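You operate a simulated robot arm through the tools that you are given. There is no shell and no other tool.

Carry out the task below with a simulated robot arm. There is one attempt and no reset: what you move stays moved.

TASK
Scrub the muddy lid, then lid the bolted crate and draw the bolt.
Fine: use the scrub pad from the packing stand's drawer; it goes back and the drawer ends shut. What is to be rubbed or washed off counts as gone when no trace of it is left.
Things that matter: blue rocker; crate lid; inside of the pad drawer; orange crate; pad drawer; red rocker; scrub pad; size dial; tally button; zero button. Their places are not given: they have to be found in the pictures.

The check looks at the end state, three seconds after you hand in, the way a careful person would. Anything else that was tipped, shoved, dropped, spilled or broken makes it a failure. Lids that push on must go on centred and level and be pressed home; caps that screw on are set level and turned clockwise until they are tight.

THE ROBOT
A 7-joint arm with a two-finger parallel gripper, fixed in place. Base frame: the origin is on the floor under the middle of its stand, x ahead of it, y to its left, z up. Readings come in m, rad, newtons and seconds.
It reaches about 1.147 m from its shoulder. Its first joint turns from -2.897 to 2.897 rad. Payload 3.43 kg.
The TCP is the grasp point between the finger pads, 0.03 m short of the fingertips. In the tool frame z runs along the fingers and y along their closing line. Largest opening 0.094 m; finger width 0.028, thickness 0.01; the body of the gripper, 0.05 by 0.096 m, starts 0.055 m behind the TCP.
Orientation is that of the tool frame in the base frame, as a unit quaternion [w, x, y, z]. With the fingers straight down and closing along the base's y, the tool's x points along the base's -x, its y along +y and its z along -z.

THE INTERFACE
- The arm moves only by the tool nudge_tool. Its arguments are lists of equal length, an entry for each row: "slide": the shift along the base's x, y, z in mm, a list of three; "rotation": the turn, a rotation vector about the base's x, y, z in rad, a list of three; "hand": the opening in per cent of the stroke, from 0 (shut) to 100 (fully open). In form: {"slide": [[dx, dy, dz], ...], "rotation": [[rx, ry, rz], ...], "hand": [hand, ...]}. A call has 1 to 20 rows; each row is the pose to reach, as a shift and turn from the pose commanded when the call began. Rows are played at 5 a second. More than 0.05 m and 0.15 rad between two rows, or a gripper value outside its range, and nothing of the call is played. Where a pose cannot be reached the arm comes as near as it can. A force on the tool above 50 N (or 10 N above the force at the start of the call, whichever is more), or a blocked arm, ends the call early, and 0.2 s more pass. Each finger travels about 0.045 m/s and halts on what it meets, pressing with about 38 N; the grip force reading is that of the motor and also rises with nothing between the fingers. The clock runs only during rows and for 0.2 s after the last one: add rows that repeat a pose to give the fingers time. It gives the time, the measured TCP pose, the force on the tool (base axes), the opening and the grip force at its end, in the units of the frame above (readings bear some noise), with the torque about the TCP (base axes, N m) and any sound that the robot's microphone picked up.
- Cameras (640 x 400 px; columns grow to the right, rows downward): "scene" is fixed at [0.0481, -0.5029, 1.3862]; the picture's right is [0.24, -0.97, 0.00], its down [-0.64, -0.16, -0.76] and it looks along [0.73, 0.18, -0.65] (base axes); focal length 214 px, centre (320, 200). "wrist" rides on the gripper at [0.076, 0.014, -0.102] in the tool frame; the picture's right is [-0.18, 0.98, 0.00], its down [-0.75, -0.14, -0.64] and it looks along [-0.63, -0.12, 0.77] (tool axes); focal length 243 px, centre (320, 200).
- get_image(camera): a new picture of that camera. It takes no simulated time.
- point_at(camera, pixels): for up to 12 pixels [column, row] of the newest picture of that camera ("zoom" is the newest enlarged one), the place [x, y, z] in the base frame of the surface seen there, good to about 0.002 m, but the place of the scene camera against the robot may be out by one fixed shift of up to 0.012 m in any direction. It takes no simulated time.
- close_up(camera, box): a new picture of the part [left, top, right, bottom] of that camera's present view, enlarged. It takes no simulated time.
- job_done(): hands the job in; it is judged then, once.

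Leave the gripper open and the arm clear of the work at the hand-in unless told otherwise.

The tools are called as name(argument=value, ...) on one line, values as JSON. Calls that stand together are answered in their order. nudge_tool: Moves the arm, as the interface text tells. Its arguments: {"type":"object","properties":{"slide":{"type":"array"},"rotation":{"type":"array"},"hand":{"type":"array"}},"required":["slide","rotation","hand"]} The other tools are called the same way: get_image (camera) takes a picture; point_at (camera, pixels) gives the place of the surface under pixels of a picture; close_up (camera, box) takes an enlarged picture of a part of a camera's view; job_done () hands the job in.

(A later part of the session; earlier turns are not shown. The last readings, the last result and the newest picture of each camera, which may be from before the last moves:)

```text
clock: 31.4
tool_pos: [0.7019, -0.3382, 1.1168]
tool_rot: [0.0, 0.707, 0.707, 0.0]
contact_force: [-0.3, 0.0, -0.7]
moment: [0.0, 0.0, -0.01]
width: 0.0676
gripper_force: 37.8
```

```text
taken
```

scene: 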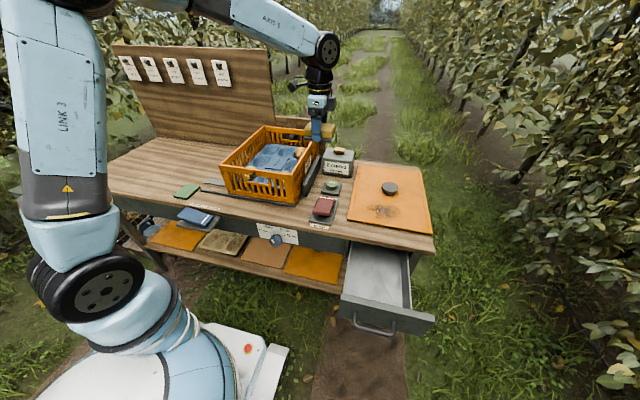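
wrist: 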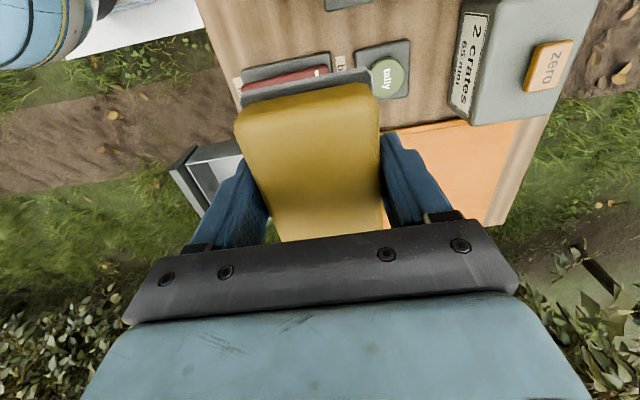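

The pad hides the mud from the wrist, but the scene view is free. I'll measure the same landmarks (tally, zero, box, rocker plate) in both cameras to find the scene camera's shift, and the mud's edges in the scene view.

point_at(camera="wrist", pixels=[[387, 77], [548, 65], [357, 50], [409, 40], [409, 95], [330, 53], [467, 122], [545, 115], [490, 170], [385, 133], [548, 117], [460, 90]])

close_up(camera="scene", box=[300, 140, 450, 240])

point_at(camera="scene", pixels=[[369, 208], [376, 205], [388, 204], [400, 208], [400, 213], [390, 218], [378, 214], [385, 211], [381, 188], [397, 188], [389, 183], [389, 193]])

point_at(camera="scene", pixels=[[331, 184], [339, 150], [359, 165], [347, 219], [432, 232], [421, 168], [320, 195], [341, 196], [309, 220], [327, 224], [324, 179], [341, 182]])

```text
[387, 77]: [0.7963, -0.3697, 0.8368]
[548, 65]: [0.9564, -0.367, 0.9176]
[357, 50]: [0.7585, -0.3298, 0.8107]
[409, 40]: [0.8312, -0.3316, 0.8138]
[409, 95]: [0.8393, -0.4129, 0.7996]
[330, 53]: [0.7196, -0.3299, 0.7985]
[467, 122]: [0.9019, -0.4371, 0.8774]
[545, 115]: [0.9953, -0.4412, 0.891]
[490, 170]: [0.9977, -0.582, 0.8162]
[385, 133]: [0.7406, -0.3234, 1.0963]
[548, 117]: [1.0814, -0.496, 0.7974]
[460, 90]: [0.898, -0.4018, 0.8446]
```

```text
4.00 times, centred on (375, 190) of scene
```

zoom: 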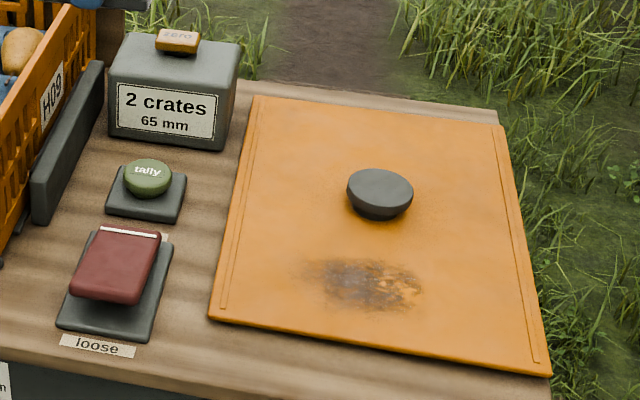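

```text
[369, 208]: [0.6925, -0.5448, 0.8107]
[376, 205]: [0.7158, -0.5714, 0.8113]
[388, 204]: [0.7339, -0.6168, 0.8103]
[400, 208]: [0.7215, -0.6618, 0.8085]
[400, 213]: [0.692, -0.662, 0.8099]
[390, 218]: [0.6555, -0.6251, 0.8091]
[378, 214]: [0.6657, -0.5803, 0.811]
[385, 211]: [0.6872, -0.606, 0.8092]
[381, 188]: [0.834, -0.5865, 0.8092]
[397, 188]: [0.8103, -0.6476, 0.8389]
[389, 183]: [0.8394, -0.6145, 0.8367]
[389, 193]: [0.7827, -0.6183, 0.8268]
```

```text
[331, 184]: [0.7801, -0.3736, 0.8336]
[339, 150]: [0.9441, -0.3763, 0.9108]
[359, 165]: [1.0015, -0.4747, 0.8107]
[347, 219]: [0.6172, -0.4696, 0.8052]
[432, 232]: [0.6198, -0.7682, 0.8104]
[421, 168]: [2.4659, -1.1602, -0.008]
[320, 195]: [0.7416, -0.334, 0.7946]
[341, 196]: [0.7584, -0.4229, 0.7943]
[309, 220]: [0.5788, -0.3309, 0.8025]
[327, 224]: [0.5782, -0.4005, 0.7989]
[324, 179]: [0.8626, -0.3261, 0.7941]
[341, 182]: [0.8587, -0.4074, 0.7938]
```

I'll zoom on the tally and zero buttons in both cameras to match their centres precisely.

close_up(camera="wrist", box=[340, 20, 600, 140])

point_at(camera="zoom", pixels=[[100, 150], [120, 140], [140, 130], [120, 180], [120, 110], [480, 130], [500, 110], [515, 130], [505, 80], [545, 105], [470, 165], [500, 145]])

close_up(camera="scene", box=[310, 140, 360, 200])

```text
2.46 times, centred on (470, 80) of wrist
```

zoom: 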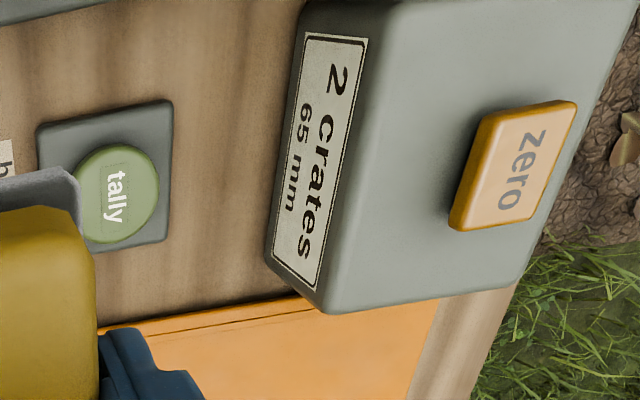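

```text
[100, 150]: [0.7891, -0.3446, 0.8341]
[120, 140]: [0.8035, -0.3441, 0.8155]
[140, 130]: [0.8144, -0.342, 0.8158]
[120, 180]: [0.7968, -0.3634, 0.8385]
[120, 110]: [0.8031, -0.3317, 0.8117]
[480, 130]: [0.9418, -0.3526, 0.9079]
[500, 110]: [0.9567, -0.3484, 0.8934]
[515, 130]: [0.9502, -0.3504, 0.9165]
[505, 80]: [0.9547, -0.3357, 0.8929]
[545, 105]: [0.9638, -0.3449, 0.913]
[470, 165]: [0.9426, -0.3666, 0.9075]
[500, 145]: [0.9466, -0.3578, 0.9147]
```

```text
6.67 times, centred on (335, 170) of scene
```

zoom: 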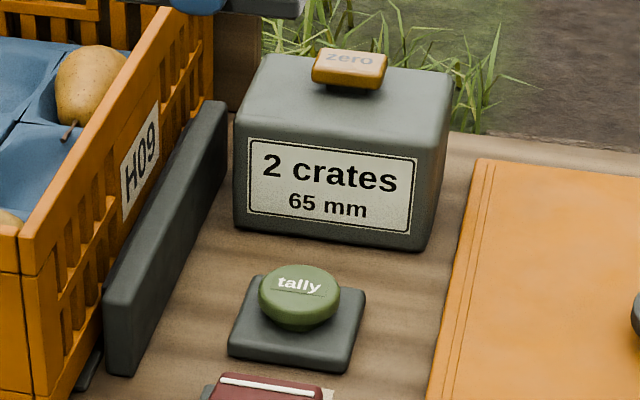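

Now the scene zoom: the tally's top centre is at (300,285) and the zero's top centre at (350,60). I'll measure these.

point_at(camera="zoom", pixels=[[300, 284], [300, 275], [300, 293], [350, 60], [350, 66], [318, 60], [383, 66], [365, 300], [232, 350], [447, 80], [255, 270], [478, 165]])

close_up(camera="wrist", box=[340, 20, 600, 140])

point_at(camera="zoom", pixels=[[120, 192], [115, 192], [125, 192], [515, 165], [520, 175], [510, 160], [485, 120], [575, 105], [530, 220], [460, 228], [168, 245], [172, 105]])

```text
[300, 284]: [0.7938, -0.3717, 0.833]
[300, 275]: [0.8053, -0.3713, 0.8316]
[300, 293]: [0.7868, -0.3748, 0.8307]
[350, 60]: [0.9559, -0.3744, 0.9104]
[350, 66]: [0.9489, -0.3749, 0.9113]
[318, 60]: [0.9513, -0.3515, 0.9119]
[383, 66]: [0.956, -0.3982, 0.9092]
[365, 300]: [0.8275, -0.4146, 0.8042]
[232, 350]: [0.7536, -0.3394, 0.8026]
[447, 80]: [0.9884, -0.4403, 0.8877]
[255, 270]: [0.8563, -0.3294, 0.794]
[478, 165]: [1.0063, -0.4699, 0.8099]
```

```text
2.46 times, centred on (470, 80) of wrist
```

zoom: 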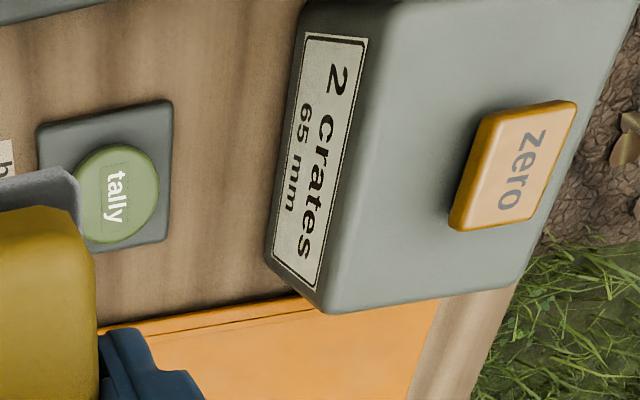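

```text
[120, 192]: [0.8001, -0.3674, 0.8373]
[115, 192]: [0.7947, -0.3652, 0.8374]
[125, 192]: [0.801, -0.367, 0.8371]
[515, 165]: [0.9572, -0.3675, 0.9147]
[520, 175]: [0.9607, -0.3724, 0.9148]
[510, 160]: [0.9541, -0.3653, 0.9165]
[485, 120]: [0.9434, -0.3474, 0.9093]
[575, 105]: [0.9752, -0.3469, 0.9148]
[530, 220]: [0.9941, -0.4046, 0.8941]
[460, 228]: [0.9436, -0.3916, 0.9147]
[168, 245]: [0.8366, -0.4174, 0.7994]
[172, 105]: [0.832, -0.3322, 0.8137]
```

The scene camera reads about (−0.007, −0.006, −0.006) off, so the mud's true span is roughly x 0.66–0.741, y −0.656 to −0.539, on a lid surface at z 0.816. I'll move above the mud with the pad's long side along y.

nudge_tool(slide=[[0, -33, -27], [0, -66, -54], [0, -99, -81], [0, -132, -108], [0, -165, -135], [0, -198, -162], [0, -230, -190], [0, -258, -215], [0, -258, -235], [0, -258, -235]], rotation=[[0, 0, 0], [0, 0, 0], [0, 0, 0], [0, 0, 0], [0, 0, 0], [0, 0, 0], [0, 0, 0], [0, 0, 0], [0, 0, 0], [0, 0, 0]], hand=[0, 0, 0, 0, 0, 0, 0, 0, 0, 0])

get_image(camera="scene")

close_up(camera="scene", box=[330, 140, 450, 240])

get_image(camera="wrist")

```text
clock: 33.6
tool_pos: [0.7015, -0.5972, 0.886]
tool_rot: [-0.001, 0.705, 0.709, 0.0]
contact_force: [0.2, 0.2, -0.5]
moment: [0.0, 0.01, -0.02]
width: 0.0674
gripper_force: 37.4
```

```text
taken
```

scene: 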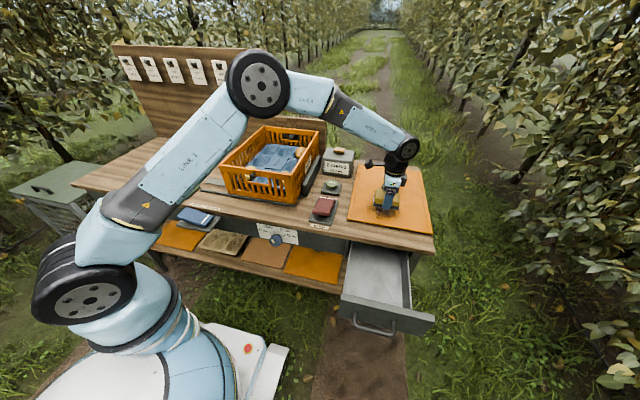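

```text
4.00 times, centred on (390, 190) of scene
```

zoom: 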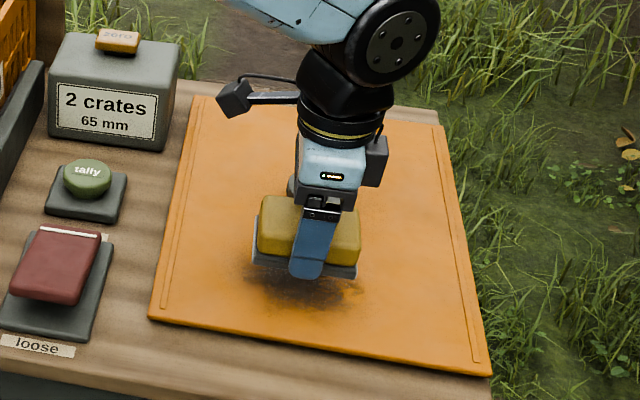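

```text
taken
```

wrist: 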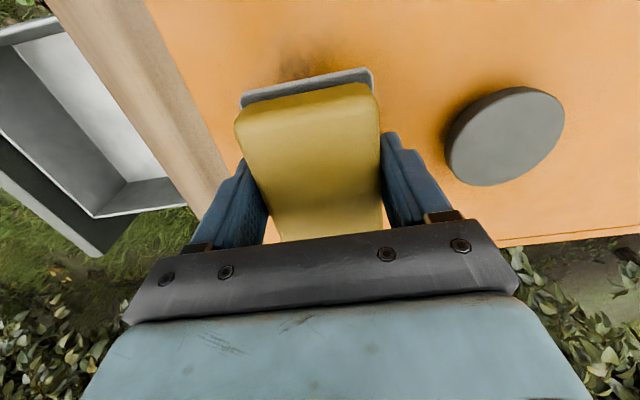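

The pad hovers over the mud. I'll lower it in small steps to feel for contact near TCP z 0.850.

nudge_tool(slide=[[0, 0, -10], [0, 0, -20], [0, 0, -27], [0, 0, -32], [0, 0, -35]], rotation=[[0, 0, 0], [0, 0, 0], [0, 0, 0], [0, 0, 0], [0, 0, 0]], hand=[0, 0, 0, 0, 0])

```text
clock: 34.8
tool_pos: [0.6996, -0.5974, 0.8507]
tool_rot: [0.0, 0.706, 0.708, 0.0]
contact_force: [-0.4, -0.5, -0.8]
moment: [-0.02, 0.02, -0.02]
width: 0.0675
gripper_force: 38.0
```

No contact force yet. I'll go down a few more millimetres.

nudge_tool(slide=[[0, 0, -1], [0, 0, -2], [0, 0, -3], [0, 0, -3]], rotation=[[0, 0, 0], [0, 0, 0], [0, 0, 0], [0, 0, 0]], hand=[0, 0, 0, 0])

```text
clock: 35.8
tool_pos: [0.7002, -0.5973, 0.8471]
tool_rot: [0.002, 0.705, 0.709, 0.0]
contact_force: [0.7, 3.2, 25.2]
moment: [0.52, 0.25, 0.0]
width: 0.0674
gripper_force: 37.1
```

Contact is at about z 0.848, with 25 N. I'll ease off 1 mm and make a first set of strokes along y.

nudge_tool(slide=[[0, 0, 1], [0, 15, 1], [0, 30, 1], [0, 45, 1], [0, 30, 1], [0, 15, 1], [0, 0, 1], [0, -15, 1], [0, -30, 1], [0, -45, 1], [0, -30, 1], [0, -15, 1], [0, 0, 1]], rotation=[[0, 0, 0], [0, 0, 0], [0, 0, 0], [0, 0, 0], [0, 0, 0], [0, 0, 0], [0, 0, 0], [0, 0, 0], [0, 0, 0], [0, 0, 0], [0, 0, 0], [0, 0, 0], [0, 0, 0]], hand=[0, 0, 0, 0, 0, 0, 0, 0, 0, 0, 0, 0, 0])

get_image(camera="scene")

close_up(camera="scene", box=[330, 140, 450, 240])

get_image(camera="wrist")

```text
clock: 38.6
tool_pos: [0.6984, -0.5947, 0.8478]
tool_rot: [0.0, 0.706, 0.708, 0.0]
contact_force: [-0.6, -2.6, 19.1]
moment: [-0.64, -0.04, 0.03]
width: 0.0676
gripper_force: 38.2
```

```text
taken
```

scene: 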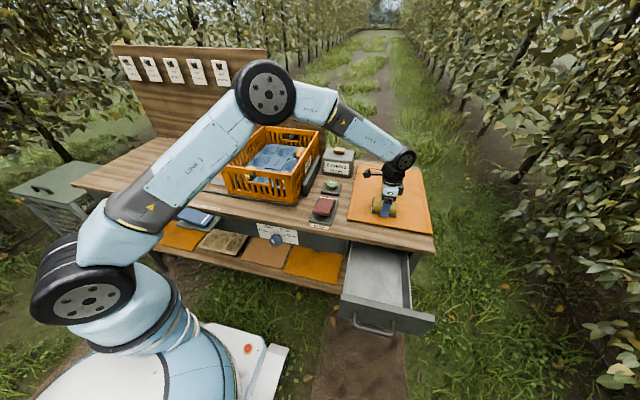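

```text
4.00 times, centred on (390, 190) of scene
```

zoom: 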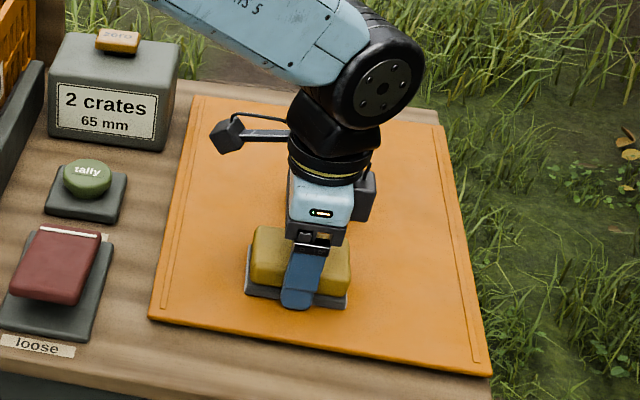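

```text
taken
```

wrist: 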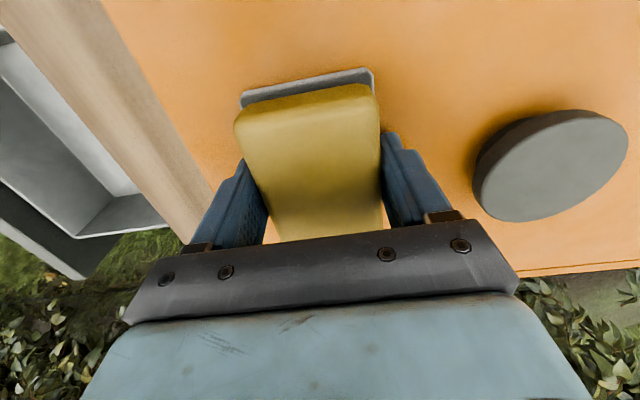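

The visible part looks clean and the lid has not shifted. I'll run a wider raster to cover all the mud's margins, still at about 19 N.

nudge_tool(slide=[[-10, 20, 0], [-20, 45, 0], [-20, 25, 0], [-20, 0, 0], [-20, -25, 0], [-20, -50, 0], [-5, -50, 0], [10, -50, 0], [22, -50, 0], [22, -25, 0], [22, 0, 0], [22, 25, 0], [22, 50, 0], [12, 50, 0], [0, 50, 0], [0, 25, 0], [0, 0, 0], [0, -25, 0], [0, -50, 0], [0, -30, 0]], rotation=[[0, 0, 0], [0, 0, 0], [0, 0, 0], [0, 0, 0], [0, 0, 0], [0, 0, 0], [0, 0, 0], [0, 0, 0], [0, 0, 0], [0, 0, 0], [0, 0, 0], [0, 0, 0], [0, 0, 0], [0, 0, 0], [0, 0, 0], [0, 0, 0], [0, 0, 0], [0, 0, 0], [0, 0, 0], [0, 0, 0]], hand=[0, 0, 0, 0, 0, 0, 0, 0, 0, 0, 0, 0, 0, 0, 0, 0, 0, 0, 0, 0])

get_image(camera="scene")

```text
clock: 42.8
tool_pos: [0.6992, -0.6275, 0.8468]
tool_rot: [0.0, 0.706, 0.708, 0.0]
contact_force: [1.9, -3.1, 12.1]
moment: [-0.28, -0.17, 0.04]
width: 0.0674
gripper_force: 38.5
```

```text
taken
```

scene: 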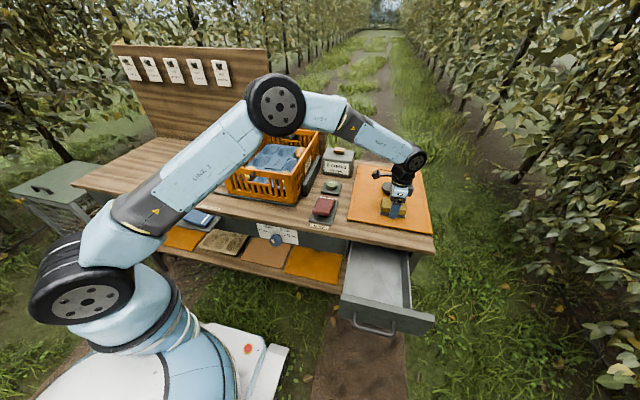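

I'll lift the pad and move it aside to inspect the lid.

nudge_tool(slide=[[0, 0, 30], [0, 0, 70], [0, 30, 105], [-5, 65, 135], [-15, 105, 155], [-25, 145, 175], [-40, 185, 190], [-60, 225, 200], [-80, 255, 205], [-100, 288, 210], [-100, 288, 210]], rotation=[[0, 0, 0], [0, 0, 0], [0, 0, 0], [0, 0, 0], [0, 0, 0], [0, 0, 0], [0, 0, 0], [0, 0, 0], [0, 0, 0], [0, 0, 0], [0, 0, 0]], hand=[0, 0, 0, 0, 0, 0, 0, 0, 0, 0, 0])

get_image(camera="scene")

close_up(camera="scene", box=[345, 160, 435, 235])

close_up(camera="scene", box=[360, 190, 420, 230])

get_image(camera="wrist")

```text
clock: 45.2
tool_pos: [0.6004, -0.3361, 1.0572]
tool_rot: [0.0, 0.706, 0.708, 0.0]
contact_force: [0.4, -0.3, -0.9]
moment: [0.01, 0.03, 0.02]
width: 0.0673
gripper_force: 38.0
```

```text
taken
```

scene: 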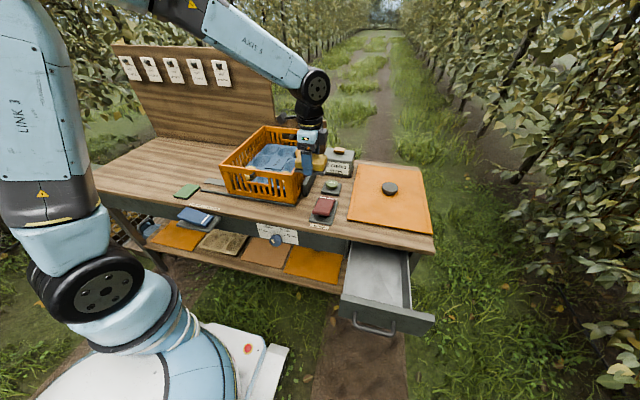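

```text
5.33 times, centred on (390, 198) of scene
```

zoom: 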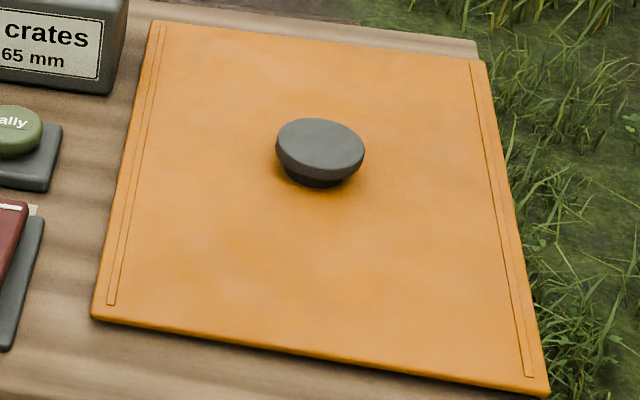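

```text
10.00 times, centred on (390, 210) of scene
```

zoom: 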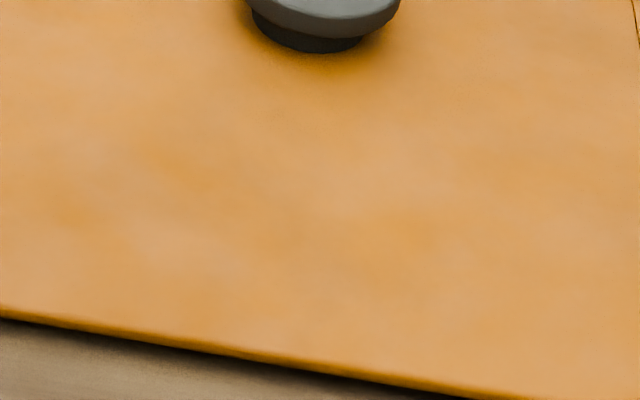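

```text
taken
```

wrist: 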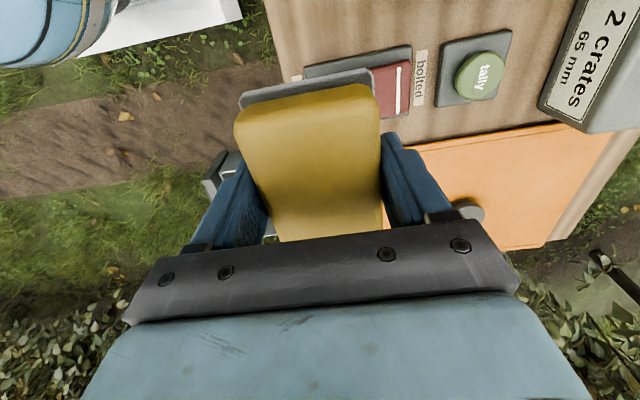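

No trace of the mud is left on the lid top in the 10× view. Now I'll take the pad back over the drawer, turning the tool to its original heading.

nudge_tool(slide=[[-11, -23, -12], [-22, -46, -24], [-33, -69, -36], [-44, -92, -48], [-55, -115, -60], [-66, -138, -72], [-77, -161, -84], [-88, -184, -96], [-99, -207, -108], [-110, -230, -120], [-122, -251, -132], [-122, -251, -132]], rotation=[[0, 0, 0.143], [0, 0, 0.286], [0, 0, 0.428], [0, 0, 0.571], [0, 0, 0.714], [0, 0, 0.857], [0, 0, 1.0], [0, 0, 1.142], [0, 0, 1.285], [0, 0, 1.428], [0, 0, 1.571], [0, 0, 1.571]], hand=[0, 0, 0, 0, 0, 0, 0, 0, 0, 0, 0, 0])

get_image(camera="wrist")

get_image(camera="scene")

```text
clock: 47.8
tool_pos: [0.4776, -0.5886, 0.926]
tool_rot: [0.0, -0.003, 1.0, -0.001]
contact_force: [-0.2, 0.2, 0.4]
moment: [0.01, -0.01, 0.0]
width: 0.0674
gripper_force: 37.9
```

```text
taken
```

wrist: 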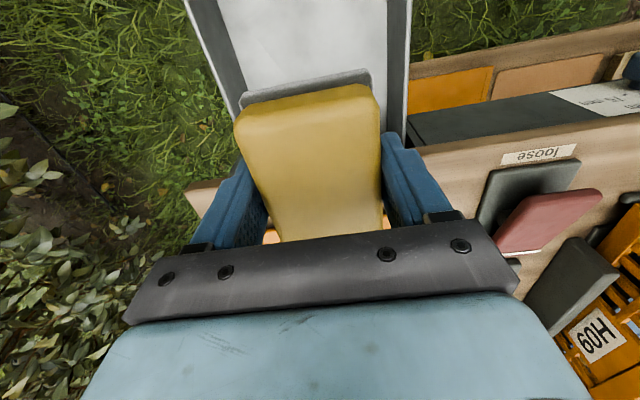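

```text
taken
```

scene: 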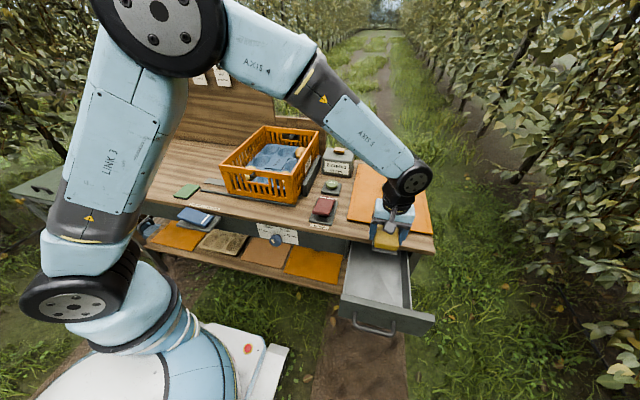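

I'm over the drawer and lined up. I'll lower the pad to just above the drawer floor (TCP z about 0.702).

nudge_tool(slide=[[0, 0, -40], [0, 0, -80], [0, 0, -120], [0, 0, -155], [0, 0, -185], [0, 0, -205], [0, 0, -217], [0, 0, -223], [0, 0, -223]], rotation=[[0, 0, 0], [0, 0, 0], [0, 0, 0], [0, 0, 0], [0, 0, 0], [0, 0, 0], [0, 0, 0], [0, 0, 0], [0, 0, 0]], hand=[0, 0, 0, 0, 0, 0, 0, 0, 0])

get_image(camera="wrist")

```text
clock: 49.8
tool_pos: [0.4787, -0.5909, 0.7031]
tool_rot: [0.0, -0.002, 1.0, 0.0]
contact_force: [0.1, -1.5, -1.5]
moment: [-0.02, -0.01, 0.01]
width: 0.0673
gripper_force: 38.3
```

```text
taken
```

wrist: 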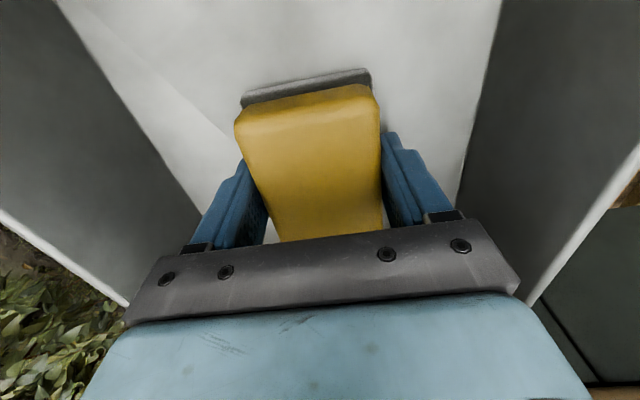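

The pad is about 2 mm above the floor. I'll set it down, open the fingers and rise straight up.

nudge_tool(slide=[[0, 0, -1], [0, 0, -2], [0, 0, -2], [0, 0, -2], [0, 0, -2], [0, 0, -2], [0, 0, -2], [0, 0, 20], [0, 0, 60], [0, 0, 105], [0, 0, 150], [0, 0, 195], [0, 0, 240]], rotation=[[0, 0, 0], [0, 0, 0], [0, 0, 0], [0, 0, 0], [0, 0, 0], [0, 0, 0], [0, 0, 0], [0, 0, 0], [0, 0, 0], [0, 0, 0], [0, 0, 0], [0, 0, 0], [0, 0, 0]], hand=[0, 0, 70, 80, 95, 100, 100, 100, 100, 100, 100, 100, 100])

get_image(camera="wrist")

get_image(camera="scene")

```text
clock: 52.6
tool_pos: [0.48, -0.5894, 0.9413]
tool_rot: [0.0, -0.003, 1.0, 0.001]
contact_force: [-1.0, -0.7, -0.5]
moment: [0.04, 0.02, -0.01]
width: 0.0939
gripper_force: 0.0
```

```text
taken
```

wrist: 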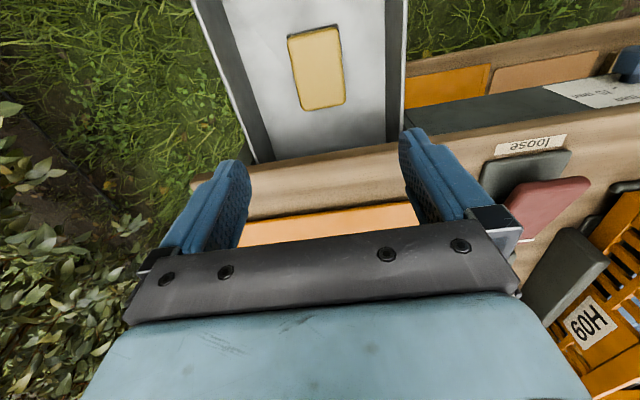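

```text
taken
```

scene: 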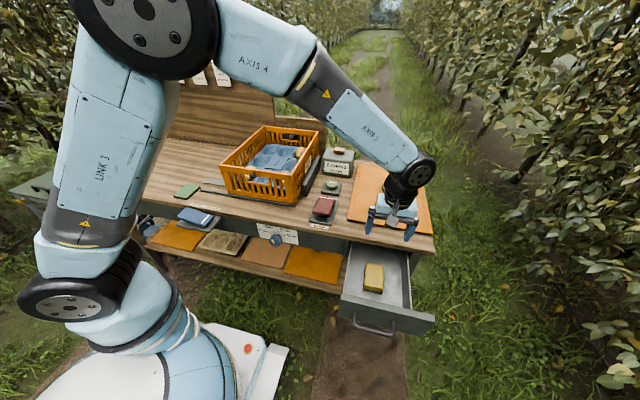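

The pad lies in the drawer as before. Next I'll close the drawer by pushing its handle with closed fingers: move in front of the handle (x 0.248) and down to z 0.73.

nudge_tool(slide=[[-46, 0, 0], [-92, 0, 0], [-138, 0, 0], [-184, 0, 0], [-230, 0, 0], [-230, 0, -45], [-230, 0, -90], [-230, 0, -135], [-230, 0, -175], [-230, 0, -211], [-230, 0, -211]], rotation=[[0, 0, 0], [0, 0, 0], [0, 0, 0], [0, 0, 0], [0, 0, 0], [0, 0, 0], [0, 0, 0], [0, 0, 0], [0, 0, 0], [0, 0, 0], [0, 0, 0]], hand=[80, 60, 40, 20, 0, 0, 0, 0, 0, 0, 0])

get_image(camera="wrist")

get_image(camera="scene")

```text
clock: 55.0
tool_pos: [0.2468, -0.5902, 0.7348]
tool_rot: [0.0, -0.003, 1.0, 0.0]
contact_force: [0.2, 0.0, -0.9]
moment: [-0.01, 0.05, 0.02]
width: 0.0
gripper_force: 32.9
```

```text
taken
```

wrist: 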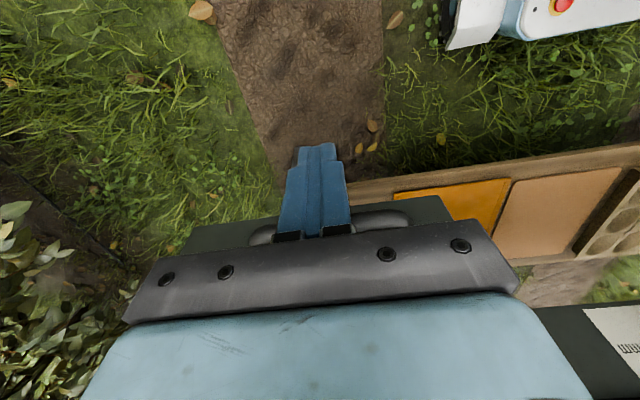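

```text
taken
```

scene: 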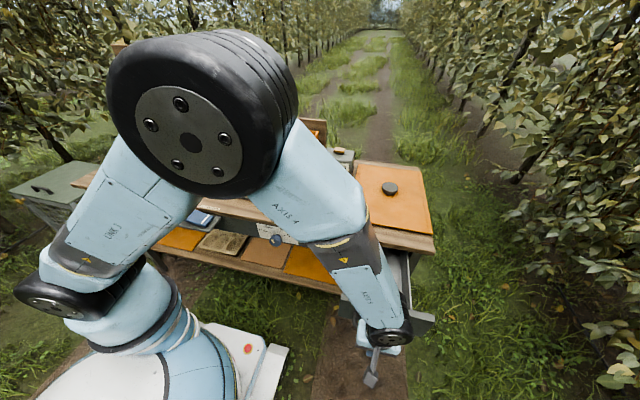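

The fingers are in front of the bar. I'll lower 5 mm and push the handle in +x toward closed, slowing at the end.

nudge_tool(slide=[[0, 0, -5], [15, 0, -6], [30, 0, -6], [50, 0, -6], [75, 0, -6], [100, 0, -6], [125, 0, -6], [150, 0, -6], [175, 0, -6], [200, 0, -6], [220, 0, -6], [235, 0, -6], [243, 0, -6], [248, 0, -6], [250, 0, -6]], rotation=[[0, 0, 0], [0, 0, 0], [0, 0, 0], [0, 0, 0], [0, 0, 0], [0, 0, 0], [0, 0, 0], [0, 0, 0], [0, 0, 0], [0, 0, 0], [0, 0, 0], [0, 0, 0], [0, 0, 0], [0, 0, 0], [0, 0, 0]], hand=[0, 0, 0, 0, 0, 0, 0, 0, 0, 0, 0, 0, 0, 0, 0])

get_image(camera="wrist")

get_image(camera="scene")

```text
clock: 58.2
tool_pos: [0.4981, -0.5909, 0.7253]
tool_rot: [0.0, -0.003, 1.0, 0.0]
contact_force: [-0.1, -0.7, -1.0]
moment: [-0.03, 0.03, -0.04]
width: 0.0
gripper_force: 33.5
```

```text
taken
```

wrist: 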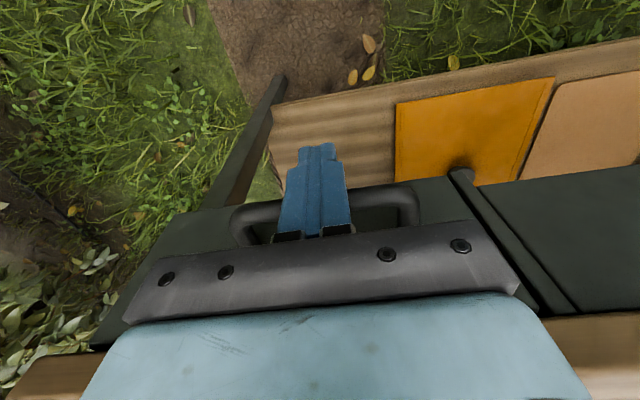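

```text
taken
```

scene: 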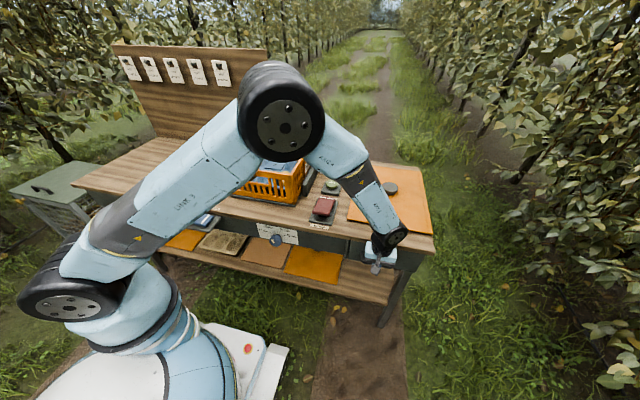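

The drawer looks nearly shut but I feel no stop yet. I'll push a few more millimetres in small steps.

nudge_tool(slide=[[2, 0, 0], [4, 0, 0], [6, 0, 0], [6, 0, 0]], rotation=[[0, 0, 0], [0, 0, 0], [0, 0, 0], [0, 0, 0]], hand=[0, 0, 0, 0])

close_up(camera="wrist", box=[200, 150, 600, 350])

point_at(camera="wrist", pixels=[[430, 210], [500, 250], [540, 230], [600, 250], [250, 210], [380, 190], [620, 330], [560, 260], [480, 200], [440, 200], [200, 250], [460, 180]])

```text
clock: 59.3
tool_pos: [0.498, -0.5913, 0.7256]
tool_rot: [-0.003, -0.001, 1.0, 0.002]
contact_force: [-8.6, 1.0, 3.3]
moment: [0.1, 0.05, 0.04]
width: 0.0001
gripper_force: 33.0
stopped in row 4: the force on the tool passed its limit at 52 N (the readings are from after the stop); the commanded pose is now the measured one
```

```text
1.60 times, centred on (400, 250) of wrist
```

zoom: 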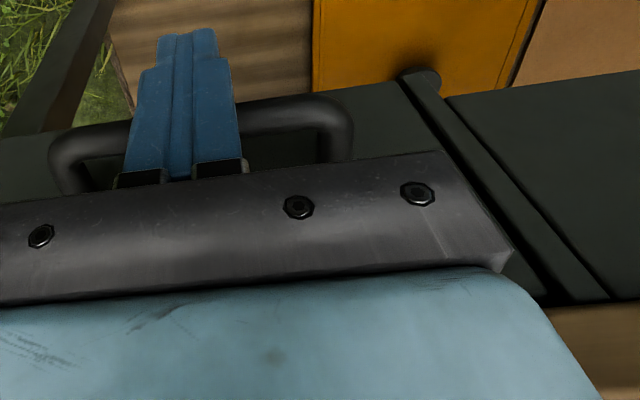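

```text
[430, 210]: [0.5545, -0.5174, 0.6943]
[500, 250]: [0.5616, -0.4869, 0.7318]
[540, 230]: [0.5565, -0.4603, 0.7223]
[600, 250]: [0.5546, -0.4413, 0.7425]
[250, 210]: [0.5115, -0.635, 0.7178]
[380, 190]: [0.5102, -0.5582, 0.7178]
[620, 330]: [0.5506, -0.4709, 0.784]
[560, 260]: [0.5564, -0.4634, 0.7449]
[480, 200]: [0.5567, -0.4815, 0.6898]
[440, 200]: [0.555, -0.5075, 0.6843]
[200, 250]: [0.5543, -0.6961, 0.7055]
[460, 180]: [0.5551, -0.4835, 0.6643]
```

The push met a firm stop, and the drawer face (x 0.555) is now flush with the fascia beside it, so the drawer is shut. I'll back off, rise and move so the wrist camera sees the lid's knob.

nudge_tool(slide=[[-30, 0, 0], [-58, 0, 0], [-58, 0, 45], [-58, 0, 90], [-58, 0, 135], [-58, 0, 180], [-58, 0, 225], [-25, 2, 255], [10, 4, 280], [45, 7, 300], [80, 9, 315], [112, 11, 322], [122, 12, 324], [122, 12, 324]], rotation=[[0, 0, 0], [0, 0, 0], [0, 0, 0], [0, 0, 0], [0, 0, 0], [0, 0, 0], [0, 0, 0], [0, 0, 0], [0, 0, 0], [0, 0, 0], [0, 0, 0], [0, 0, 0], [0, 0, 0], [0, 0, 0]], hand=[0, 0, 0, 0, 0, 0, 10, 30, 50, 70, 85, 100, 100, 100])

get_image(camera="wrist")

get_image(camera="scene")

```text
clock: 62.3
tool_pos: [0.621, -0.5799, 1.0488]
tool_rot: [-0.003, 0.0, 1.0, 0.002]
contact_force: [0.0, -0.2, 0.4]
moment: [-0.01, -0.01, -0.01]
width: 0.0939
gripper_force: 0.0
```

```text
taken
```

wrist: 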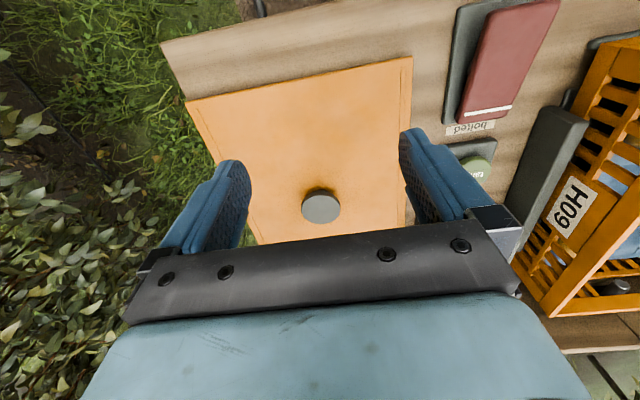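

```text
taken
```

scene: 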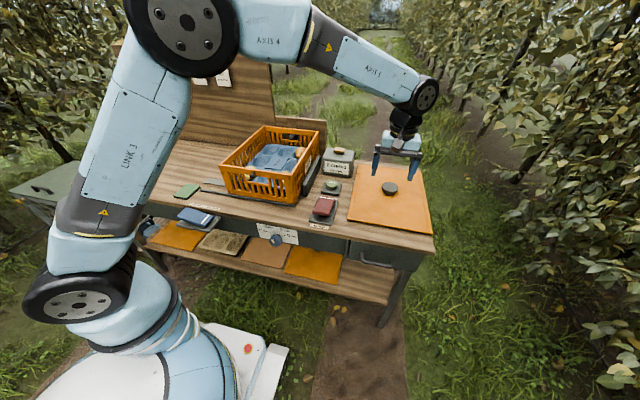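

The lid and knob (320,205) are both in view, and the top looks clean. I'll enlarge and measure the knob and lid edges.

close_up(camera="wrist", box=[180, 50, 420, 250])

close_up(camera="wrist", box=[285, 180, 355, 225])

point_at(camera="wrist", pixels=[[303, 206], [320, 206], [338, 206], [320, 195], [320, 219], [187, 102], [411, 58], [188, 104], [410, 60], [405, 215], [300, 80], [250, 92]])

```text
2.00 times, centred on (300, 150) of wrist
```

zoom: 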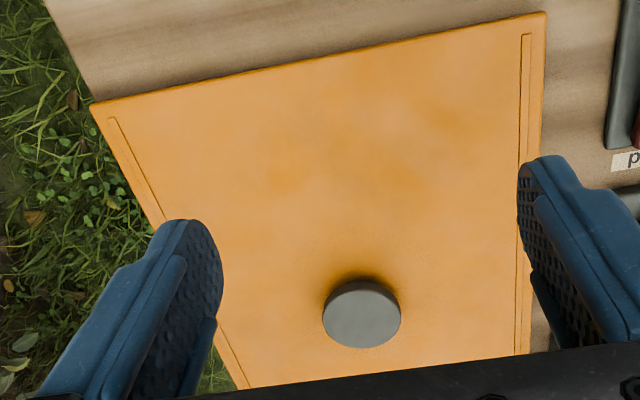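

```text
8.89 times, centred on (320, 202) of wrist
```

zoom: 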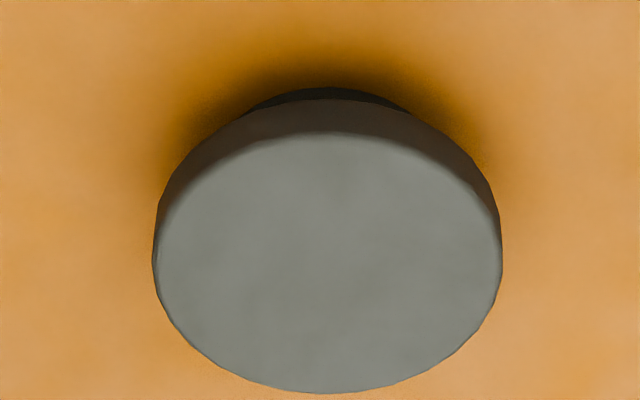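

```text
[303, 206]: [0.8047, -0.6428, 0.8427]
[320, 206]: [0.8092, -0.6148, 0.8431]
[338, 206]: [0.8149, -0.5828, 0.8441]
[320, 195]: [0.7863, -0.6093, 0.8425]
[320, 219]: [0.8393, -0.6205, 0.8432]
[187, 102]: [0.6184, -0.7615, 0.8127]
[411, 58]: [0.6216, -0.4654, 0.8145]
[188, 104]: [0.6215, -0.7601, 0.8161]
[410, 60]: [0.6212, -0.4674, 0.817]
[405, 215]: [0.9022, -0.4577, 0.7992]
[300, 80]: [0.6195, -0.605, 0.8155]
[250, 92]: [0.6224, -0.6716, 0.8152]
```

The knob disc is centred at (0.8125, −0.613), top at z 0.843, about 58 mm across. The lid is 297 mm wide, its front edge at x 0.6195 and its centre line at y −0.6135. Before gripping I'll go over the crate, tool turned, to measure its rim.

nudge_tool(slide=[[14, 41, 9], [28, 82, 18], [43, 123, 27], [57, 165, 36], [71, 206, 45], [86, 248, 54], [100, 290, 63], [114, 331, 72], [128, 372, 81], [143, 413, 90], [157, 455, 99], [171, 496, 108], [186, 538, 115], [200, 579, 120], [200, 579, 120]], rotation=[[0, 0, -0.12], [0, 0, -0.24], [0, 0, -0.36], [0, 0, -0.48], [0, 0, -0.6], [0, 0, -0.72], [0, 0, -0.84], [0, 0, -0.96], [0, 0, -1.08], [0, 0, -1.2], [0, 0, -1.32], [0, 0, -1.44], [0, 0, -1.571], [0, 0, -1.571], [0, 0, -1.571]], hand=[100, 100, 100, 100, 100, 100, 100, 100, 100, 100, 100, 100, 100, 100, 100])

get_image(camera="wrist")

get_image(camera="scene")

```text
clock: 65.5
tool_pos: [0.8216, 0.0008, 1.1681]
tool_rot: [0.0, 0.707, 0.707, 0.003]
contact_force: [-0.4, -0.6, -0.3]
moment: [0.02, -0.02, 0.01]
width: 0.0939
gripper_force: 0.0
```

```text
taken
```

wrist: 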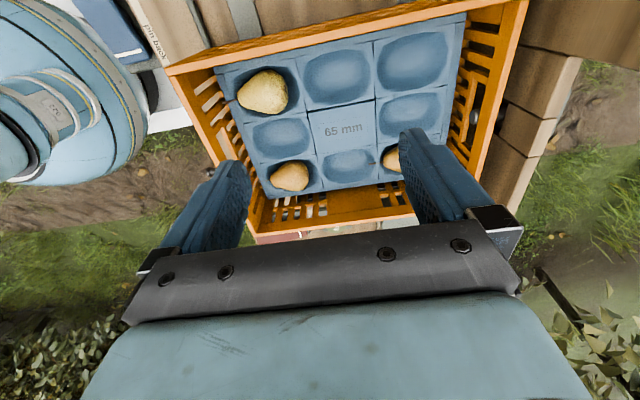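

```text
taken
```

scene: 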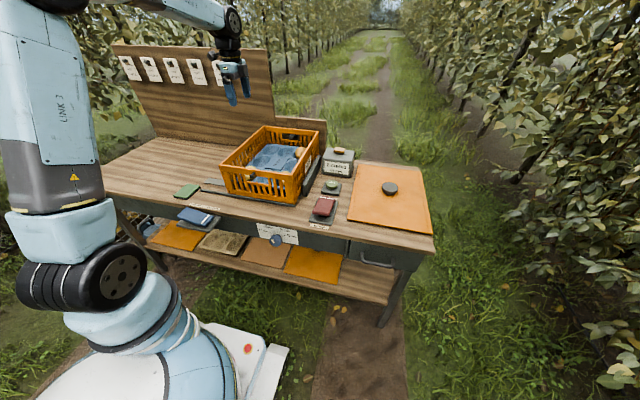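

The crate's rim is well visible. I'll enlarge and measure rim points on all sides.

close_up(camera="wrist", box=[140, 0, 360, 140])

close_up(camera="wrist", box=[380, 0, 600, 140])

close_up(camera="wrist", box=[230, 150, 450, 250])

point_at(camera="wrist", pixels=[[169, 72], [188, 110], [205, 145], [300, 44], [400, 20], [465, 6], [524, 5], [512, 45], [500, 85], [487, 125], [300, 232], [360, 222]])

point_at(camera="wrist", pixels=[[172, 73], [192, 112], [209, 144], [301, 48], [401, 25], [519, 6], [507, 45], [495, 85], [483, 124], [300, 222], [360, 214], [258, 235]])

```text
2.86 times, centred on (250, 70) of wrist
```

zoom: 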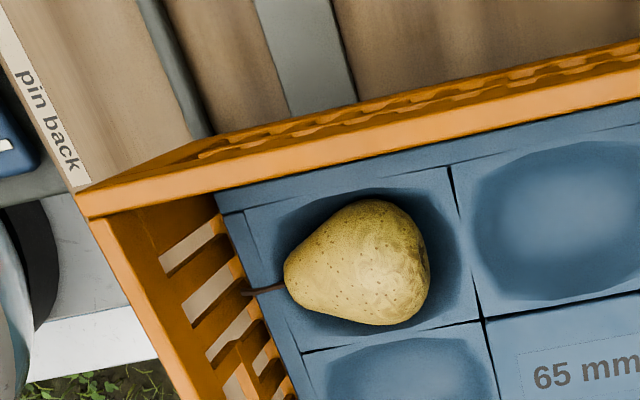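

```text
2.86 times, centred on (490, 70) of wrist
```

zoom: 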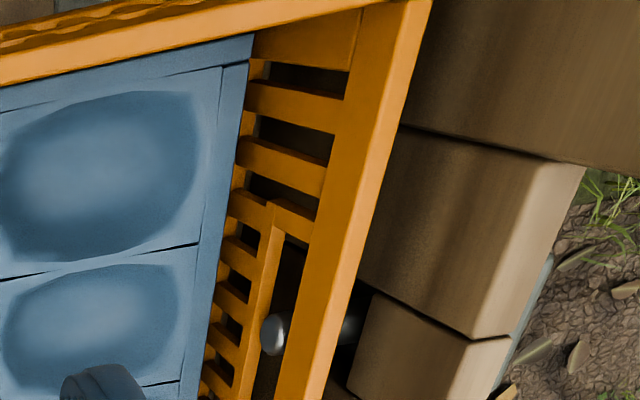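

```text
2.91 times, centred on (340, 200) of wrist
```

zoom: 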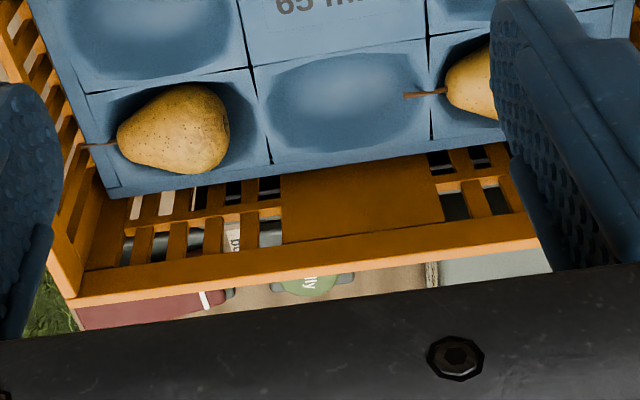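

```text
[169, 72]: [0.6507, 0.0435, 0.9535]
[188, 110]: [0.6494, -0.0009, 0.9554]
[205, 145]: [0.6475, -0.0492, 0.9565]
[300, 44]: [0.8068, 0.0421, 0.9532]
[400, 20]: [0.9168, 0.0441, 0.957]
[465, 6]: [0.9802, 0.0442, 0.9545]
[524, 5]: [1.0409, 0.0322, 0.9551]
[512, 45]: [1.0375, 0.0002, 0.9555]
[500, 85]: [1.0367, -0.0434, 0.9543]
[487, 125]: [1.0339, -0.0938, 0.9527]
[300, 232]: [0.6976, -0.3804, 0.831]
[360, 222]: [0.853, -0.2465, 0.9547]
```

```text
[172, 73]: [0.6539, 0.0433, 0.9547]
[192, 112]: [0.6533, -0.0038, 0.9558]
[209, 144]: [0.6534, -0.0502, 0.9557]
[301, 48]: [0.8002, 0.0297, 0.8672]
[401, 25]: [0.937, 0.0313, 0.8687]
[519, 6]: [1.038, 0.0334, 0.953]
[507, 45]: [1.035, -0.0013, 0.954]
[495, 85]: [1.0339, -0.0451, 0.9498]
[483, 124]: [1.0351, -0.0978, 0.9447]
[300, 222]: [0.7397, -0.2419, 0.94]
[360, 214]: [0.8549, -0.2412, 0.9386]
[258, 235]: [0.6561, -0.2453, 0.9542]
```

Rim top is at z 0.955. I'll find the exact outer edges by sampling across them in fine pixel steps.

point_at(camera="wrist", pixels=[[492, 70], [495, 70], [498, 70], [501, 70], [504, 70], [507, 70], [509, 70], [511, 70], [513, 70], [515, 70], [518, 70], [521, 70]])

point_at(camera="wrist", pixels=[[180, 105], [182, 105], [184, 105], [186, 105], [188, 105], [190, 105], [192, 105], [194, 105], [196, 105], [174, 85], [176, 85], [178, 85]])

point_at(camera="wrist", pixels=[[340, 26], [340, 28], [340, 30], [340, 32], [340, 34], [340, 36], [340, 38], [340, 40], [340, 42], [250, 54], [250, 58], [250, 62]])

point_at(camera="wrist", pixels=[[330, 216], [330, 218], [330, 220], [330, 222], [330, 224], [330, 226], [330, 228], [330, 230], [390, 210], [390, 214], [390, 218], [390, 222]])

```text
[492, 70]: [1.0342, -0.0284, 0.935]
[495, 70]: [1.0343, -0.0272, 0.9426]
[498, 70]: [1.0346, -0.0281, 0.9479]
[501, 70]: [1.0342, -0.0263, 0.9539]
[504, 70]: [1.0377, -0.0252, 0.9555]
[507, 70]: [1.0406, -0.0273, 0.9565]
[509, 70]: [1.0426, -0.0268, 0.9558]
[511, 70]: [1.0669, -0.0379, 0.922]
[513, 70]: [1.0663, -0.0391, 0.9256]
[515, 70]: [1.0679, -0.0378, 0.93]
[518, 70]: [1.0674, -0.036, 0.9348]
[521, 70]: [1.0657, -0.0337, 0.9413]
```

```text
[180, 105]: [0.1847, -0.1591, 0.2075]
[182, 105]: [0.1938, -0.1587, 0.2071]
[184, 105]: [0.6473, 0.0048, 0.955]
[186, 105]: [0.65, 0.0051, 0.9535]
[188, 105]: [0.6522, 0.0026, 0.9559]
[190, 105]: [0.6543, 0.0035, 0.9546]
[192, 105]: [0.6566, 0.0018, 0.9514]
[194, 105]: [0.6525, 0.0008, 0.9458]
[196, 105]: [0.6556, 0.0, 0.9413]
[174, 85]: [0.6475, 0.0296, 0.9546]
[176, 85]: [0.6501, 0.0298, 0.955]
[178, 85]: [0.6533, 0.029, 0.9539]
```

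```text
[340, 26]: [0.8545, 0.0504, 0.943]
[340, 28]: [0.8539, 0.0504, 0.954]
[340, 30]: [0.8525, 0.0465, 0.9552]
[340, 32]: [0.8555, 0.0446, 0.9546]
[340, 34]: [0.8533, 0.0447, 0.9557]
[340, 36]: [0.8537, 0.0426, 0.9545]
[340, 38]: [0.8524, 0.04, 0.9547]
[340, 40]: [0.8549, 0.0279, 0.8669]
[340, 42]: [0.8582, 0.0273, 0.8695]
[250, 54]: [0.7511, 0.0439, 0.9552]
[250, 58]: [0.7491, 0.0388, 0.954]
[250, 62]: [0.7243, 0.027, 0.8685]
```

```text
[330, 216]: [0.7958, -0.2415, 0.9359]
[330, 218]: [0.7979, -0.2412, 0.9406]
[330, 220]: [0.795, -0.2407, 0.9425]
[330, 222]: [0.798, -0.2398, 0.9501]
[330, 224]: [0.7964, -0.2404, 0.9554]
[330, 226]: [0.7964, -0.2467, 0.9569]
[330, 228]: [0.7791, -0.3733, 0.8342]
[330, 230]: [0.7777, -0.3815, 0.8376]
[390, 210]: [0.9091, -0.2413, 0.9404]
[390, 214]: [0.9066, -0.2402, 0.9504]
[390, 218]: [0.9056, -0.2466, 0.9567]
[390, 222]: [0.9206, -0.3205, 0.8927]
```

The crate's rim outer edges: x 0.6465–1.0435, y −0.249–0.049, so its centre is (0.845, −0.100). The lid's knob is centred at about (0.8175, −0.613). I'll go above the knob keeping this heading, closing along x.

nudge_tool(slide=[[0, -45, 0], [0, -90, 0], [0, -135, 0], [0, -180, 0], [0, -225, 0], [0, -270, 0], [0, -315, 0], [-1, -355, -25], [-1, -393, -53], [-2, -430, -81], [-2, -467, -109], [-2, -504, -137], [-2, -541, -165], [-2, -578, -193], [-2, -613, -220], [-2, -613, -220]], rotation=[[0, 0, 0], [0, 0, 0], [0, 0, 0], [0, 0, 0], [0, 0, 0], [0, 0, 0], [0, 0, 0], [0, 0, 0], [0, 0, 0], [0, 0, 0], [0, 0, 0], [0, 0, 0], [0, 0, 0], [0, 0, 0], [0, 0, 0], [0, 0, 0]], hand=[100, 100, 100, 100, 100, 100, 100, 100, 100, 100, 100, 100, 100, 100, 100, 100])

get_image(camera="wrist")

get_image(camera="scene")

```text
clock: 68.9
tool_pos: [0.8248, -0.6122, 0.9479]
tool_rot: [-0.001, 0.707, 0.708, 0.003]
contact_force: [-0.1, -0.3, -1.3]
moment: [0.03, 0.02, -0.02]
width: 0.0941
gripper_force: 0.0
```

```text
taken
```

wrist: 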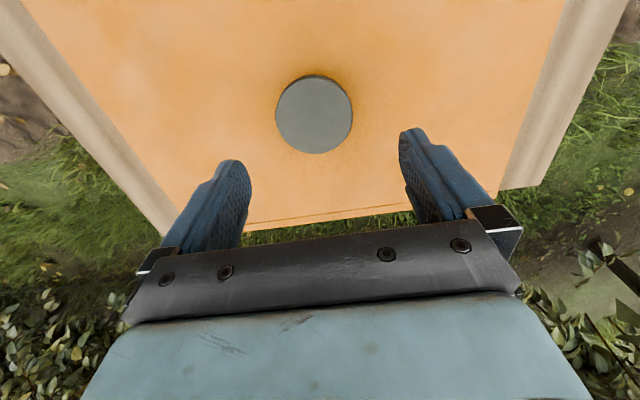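

```text
taken
```

scene: 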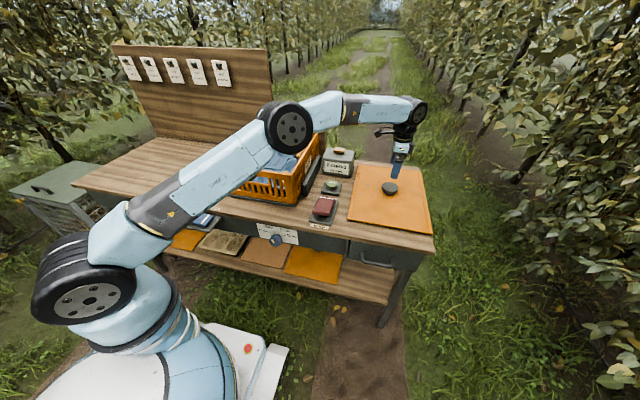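

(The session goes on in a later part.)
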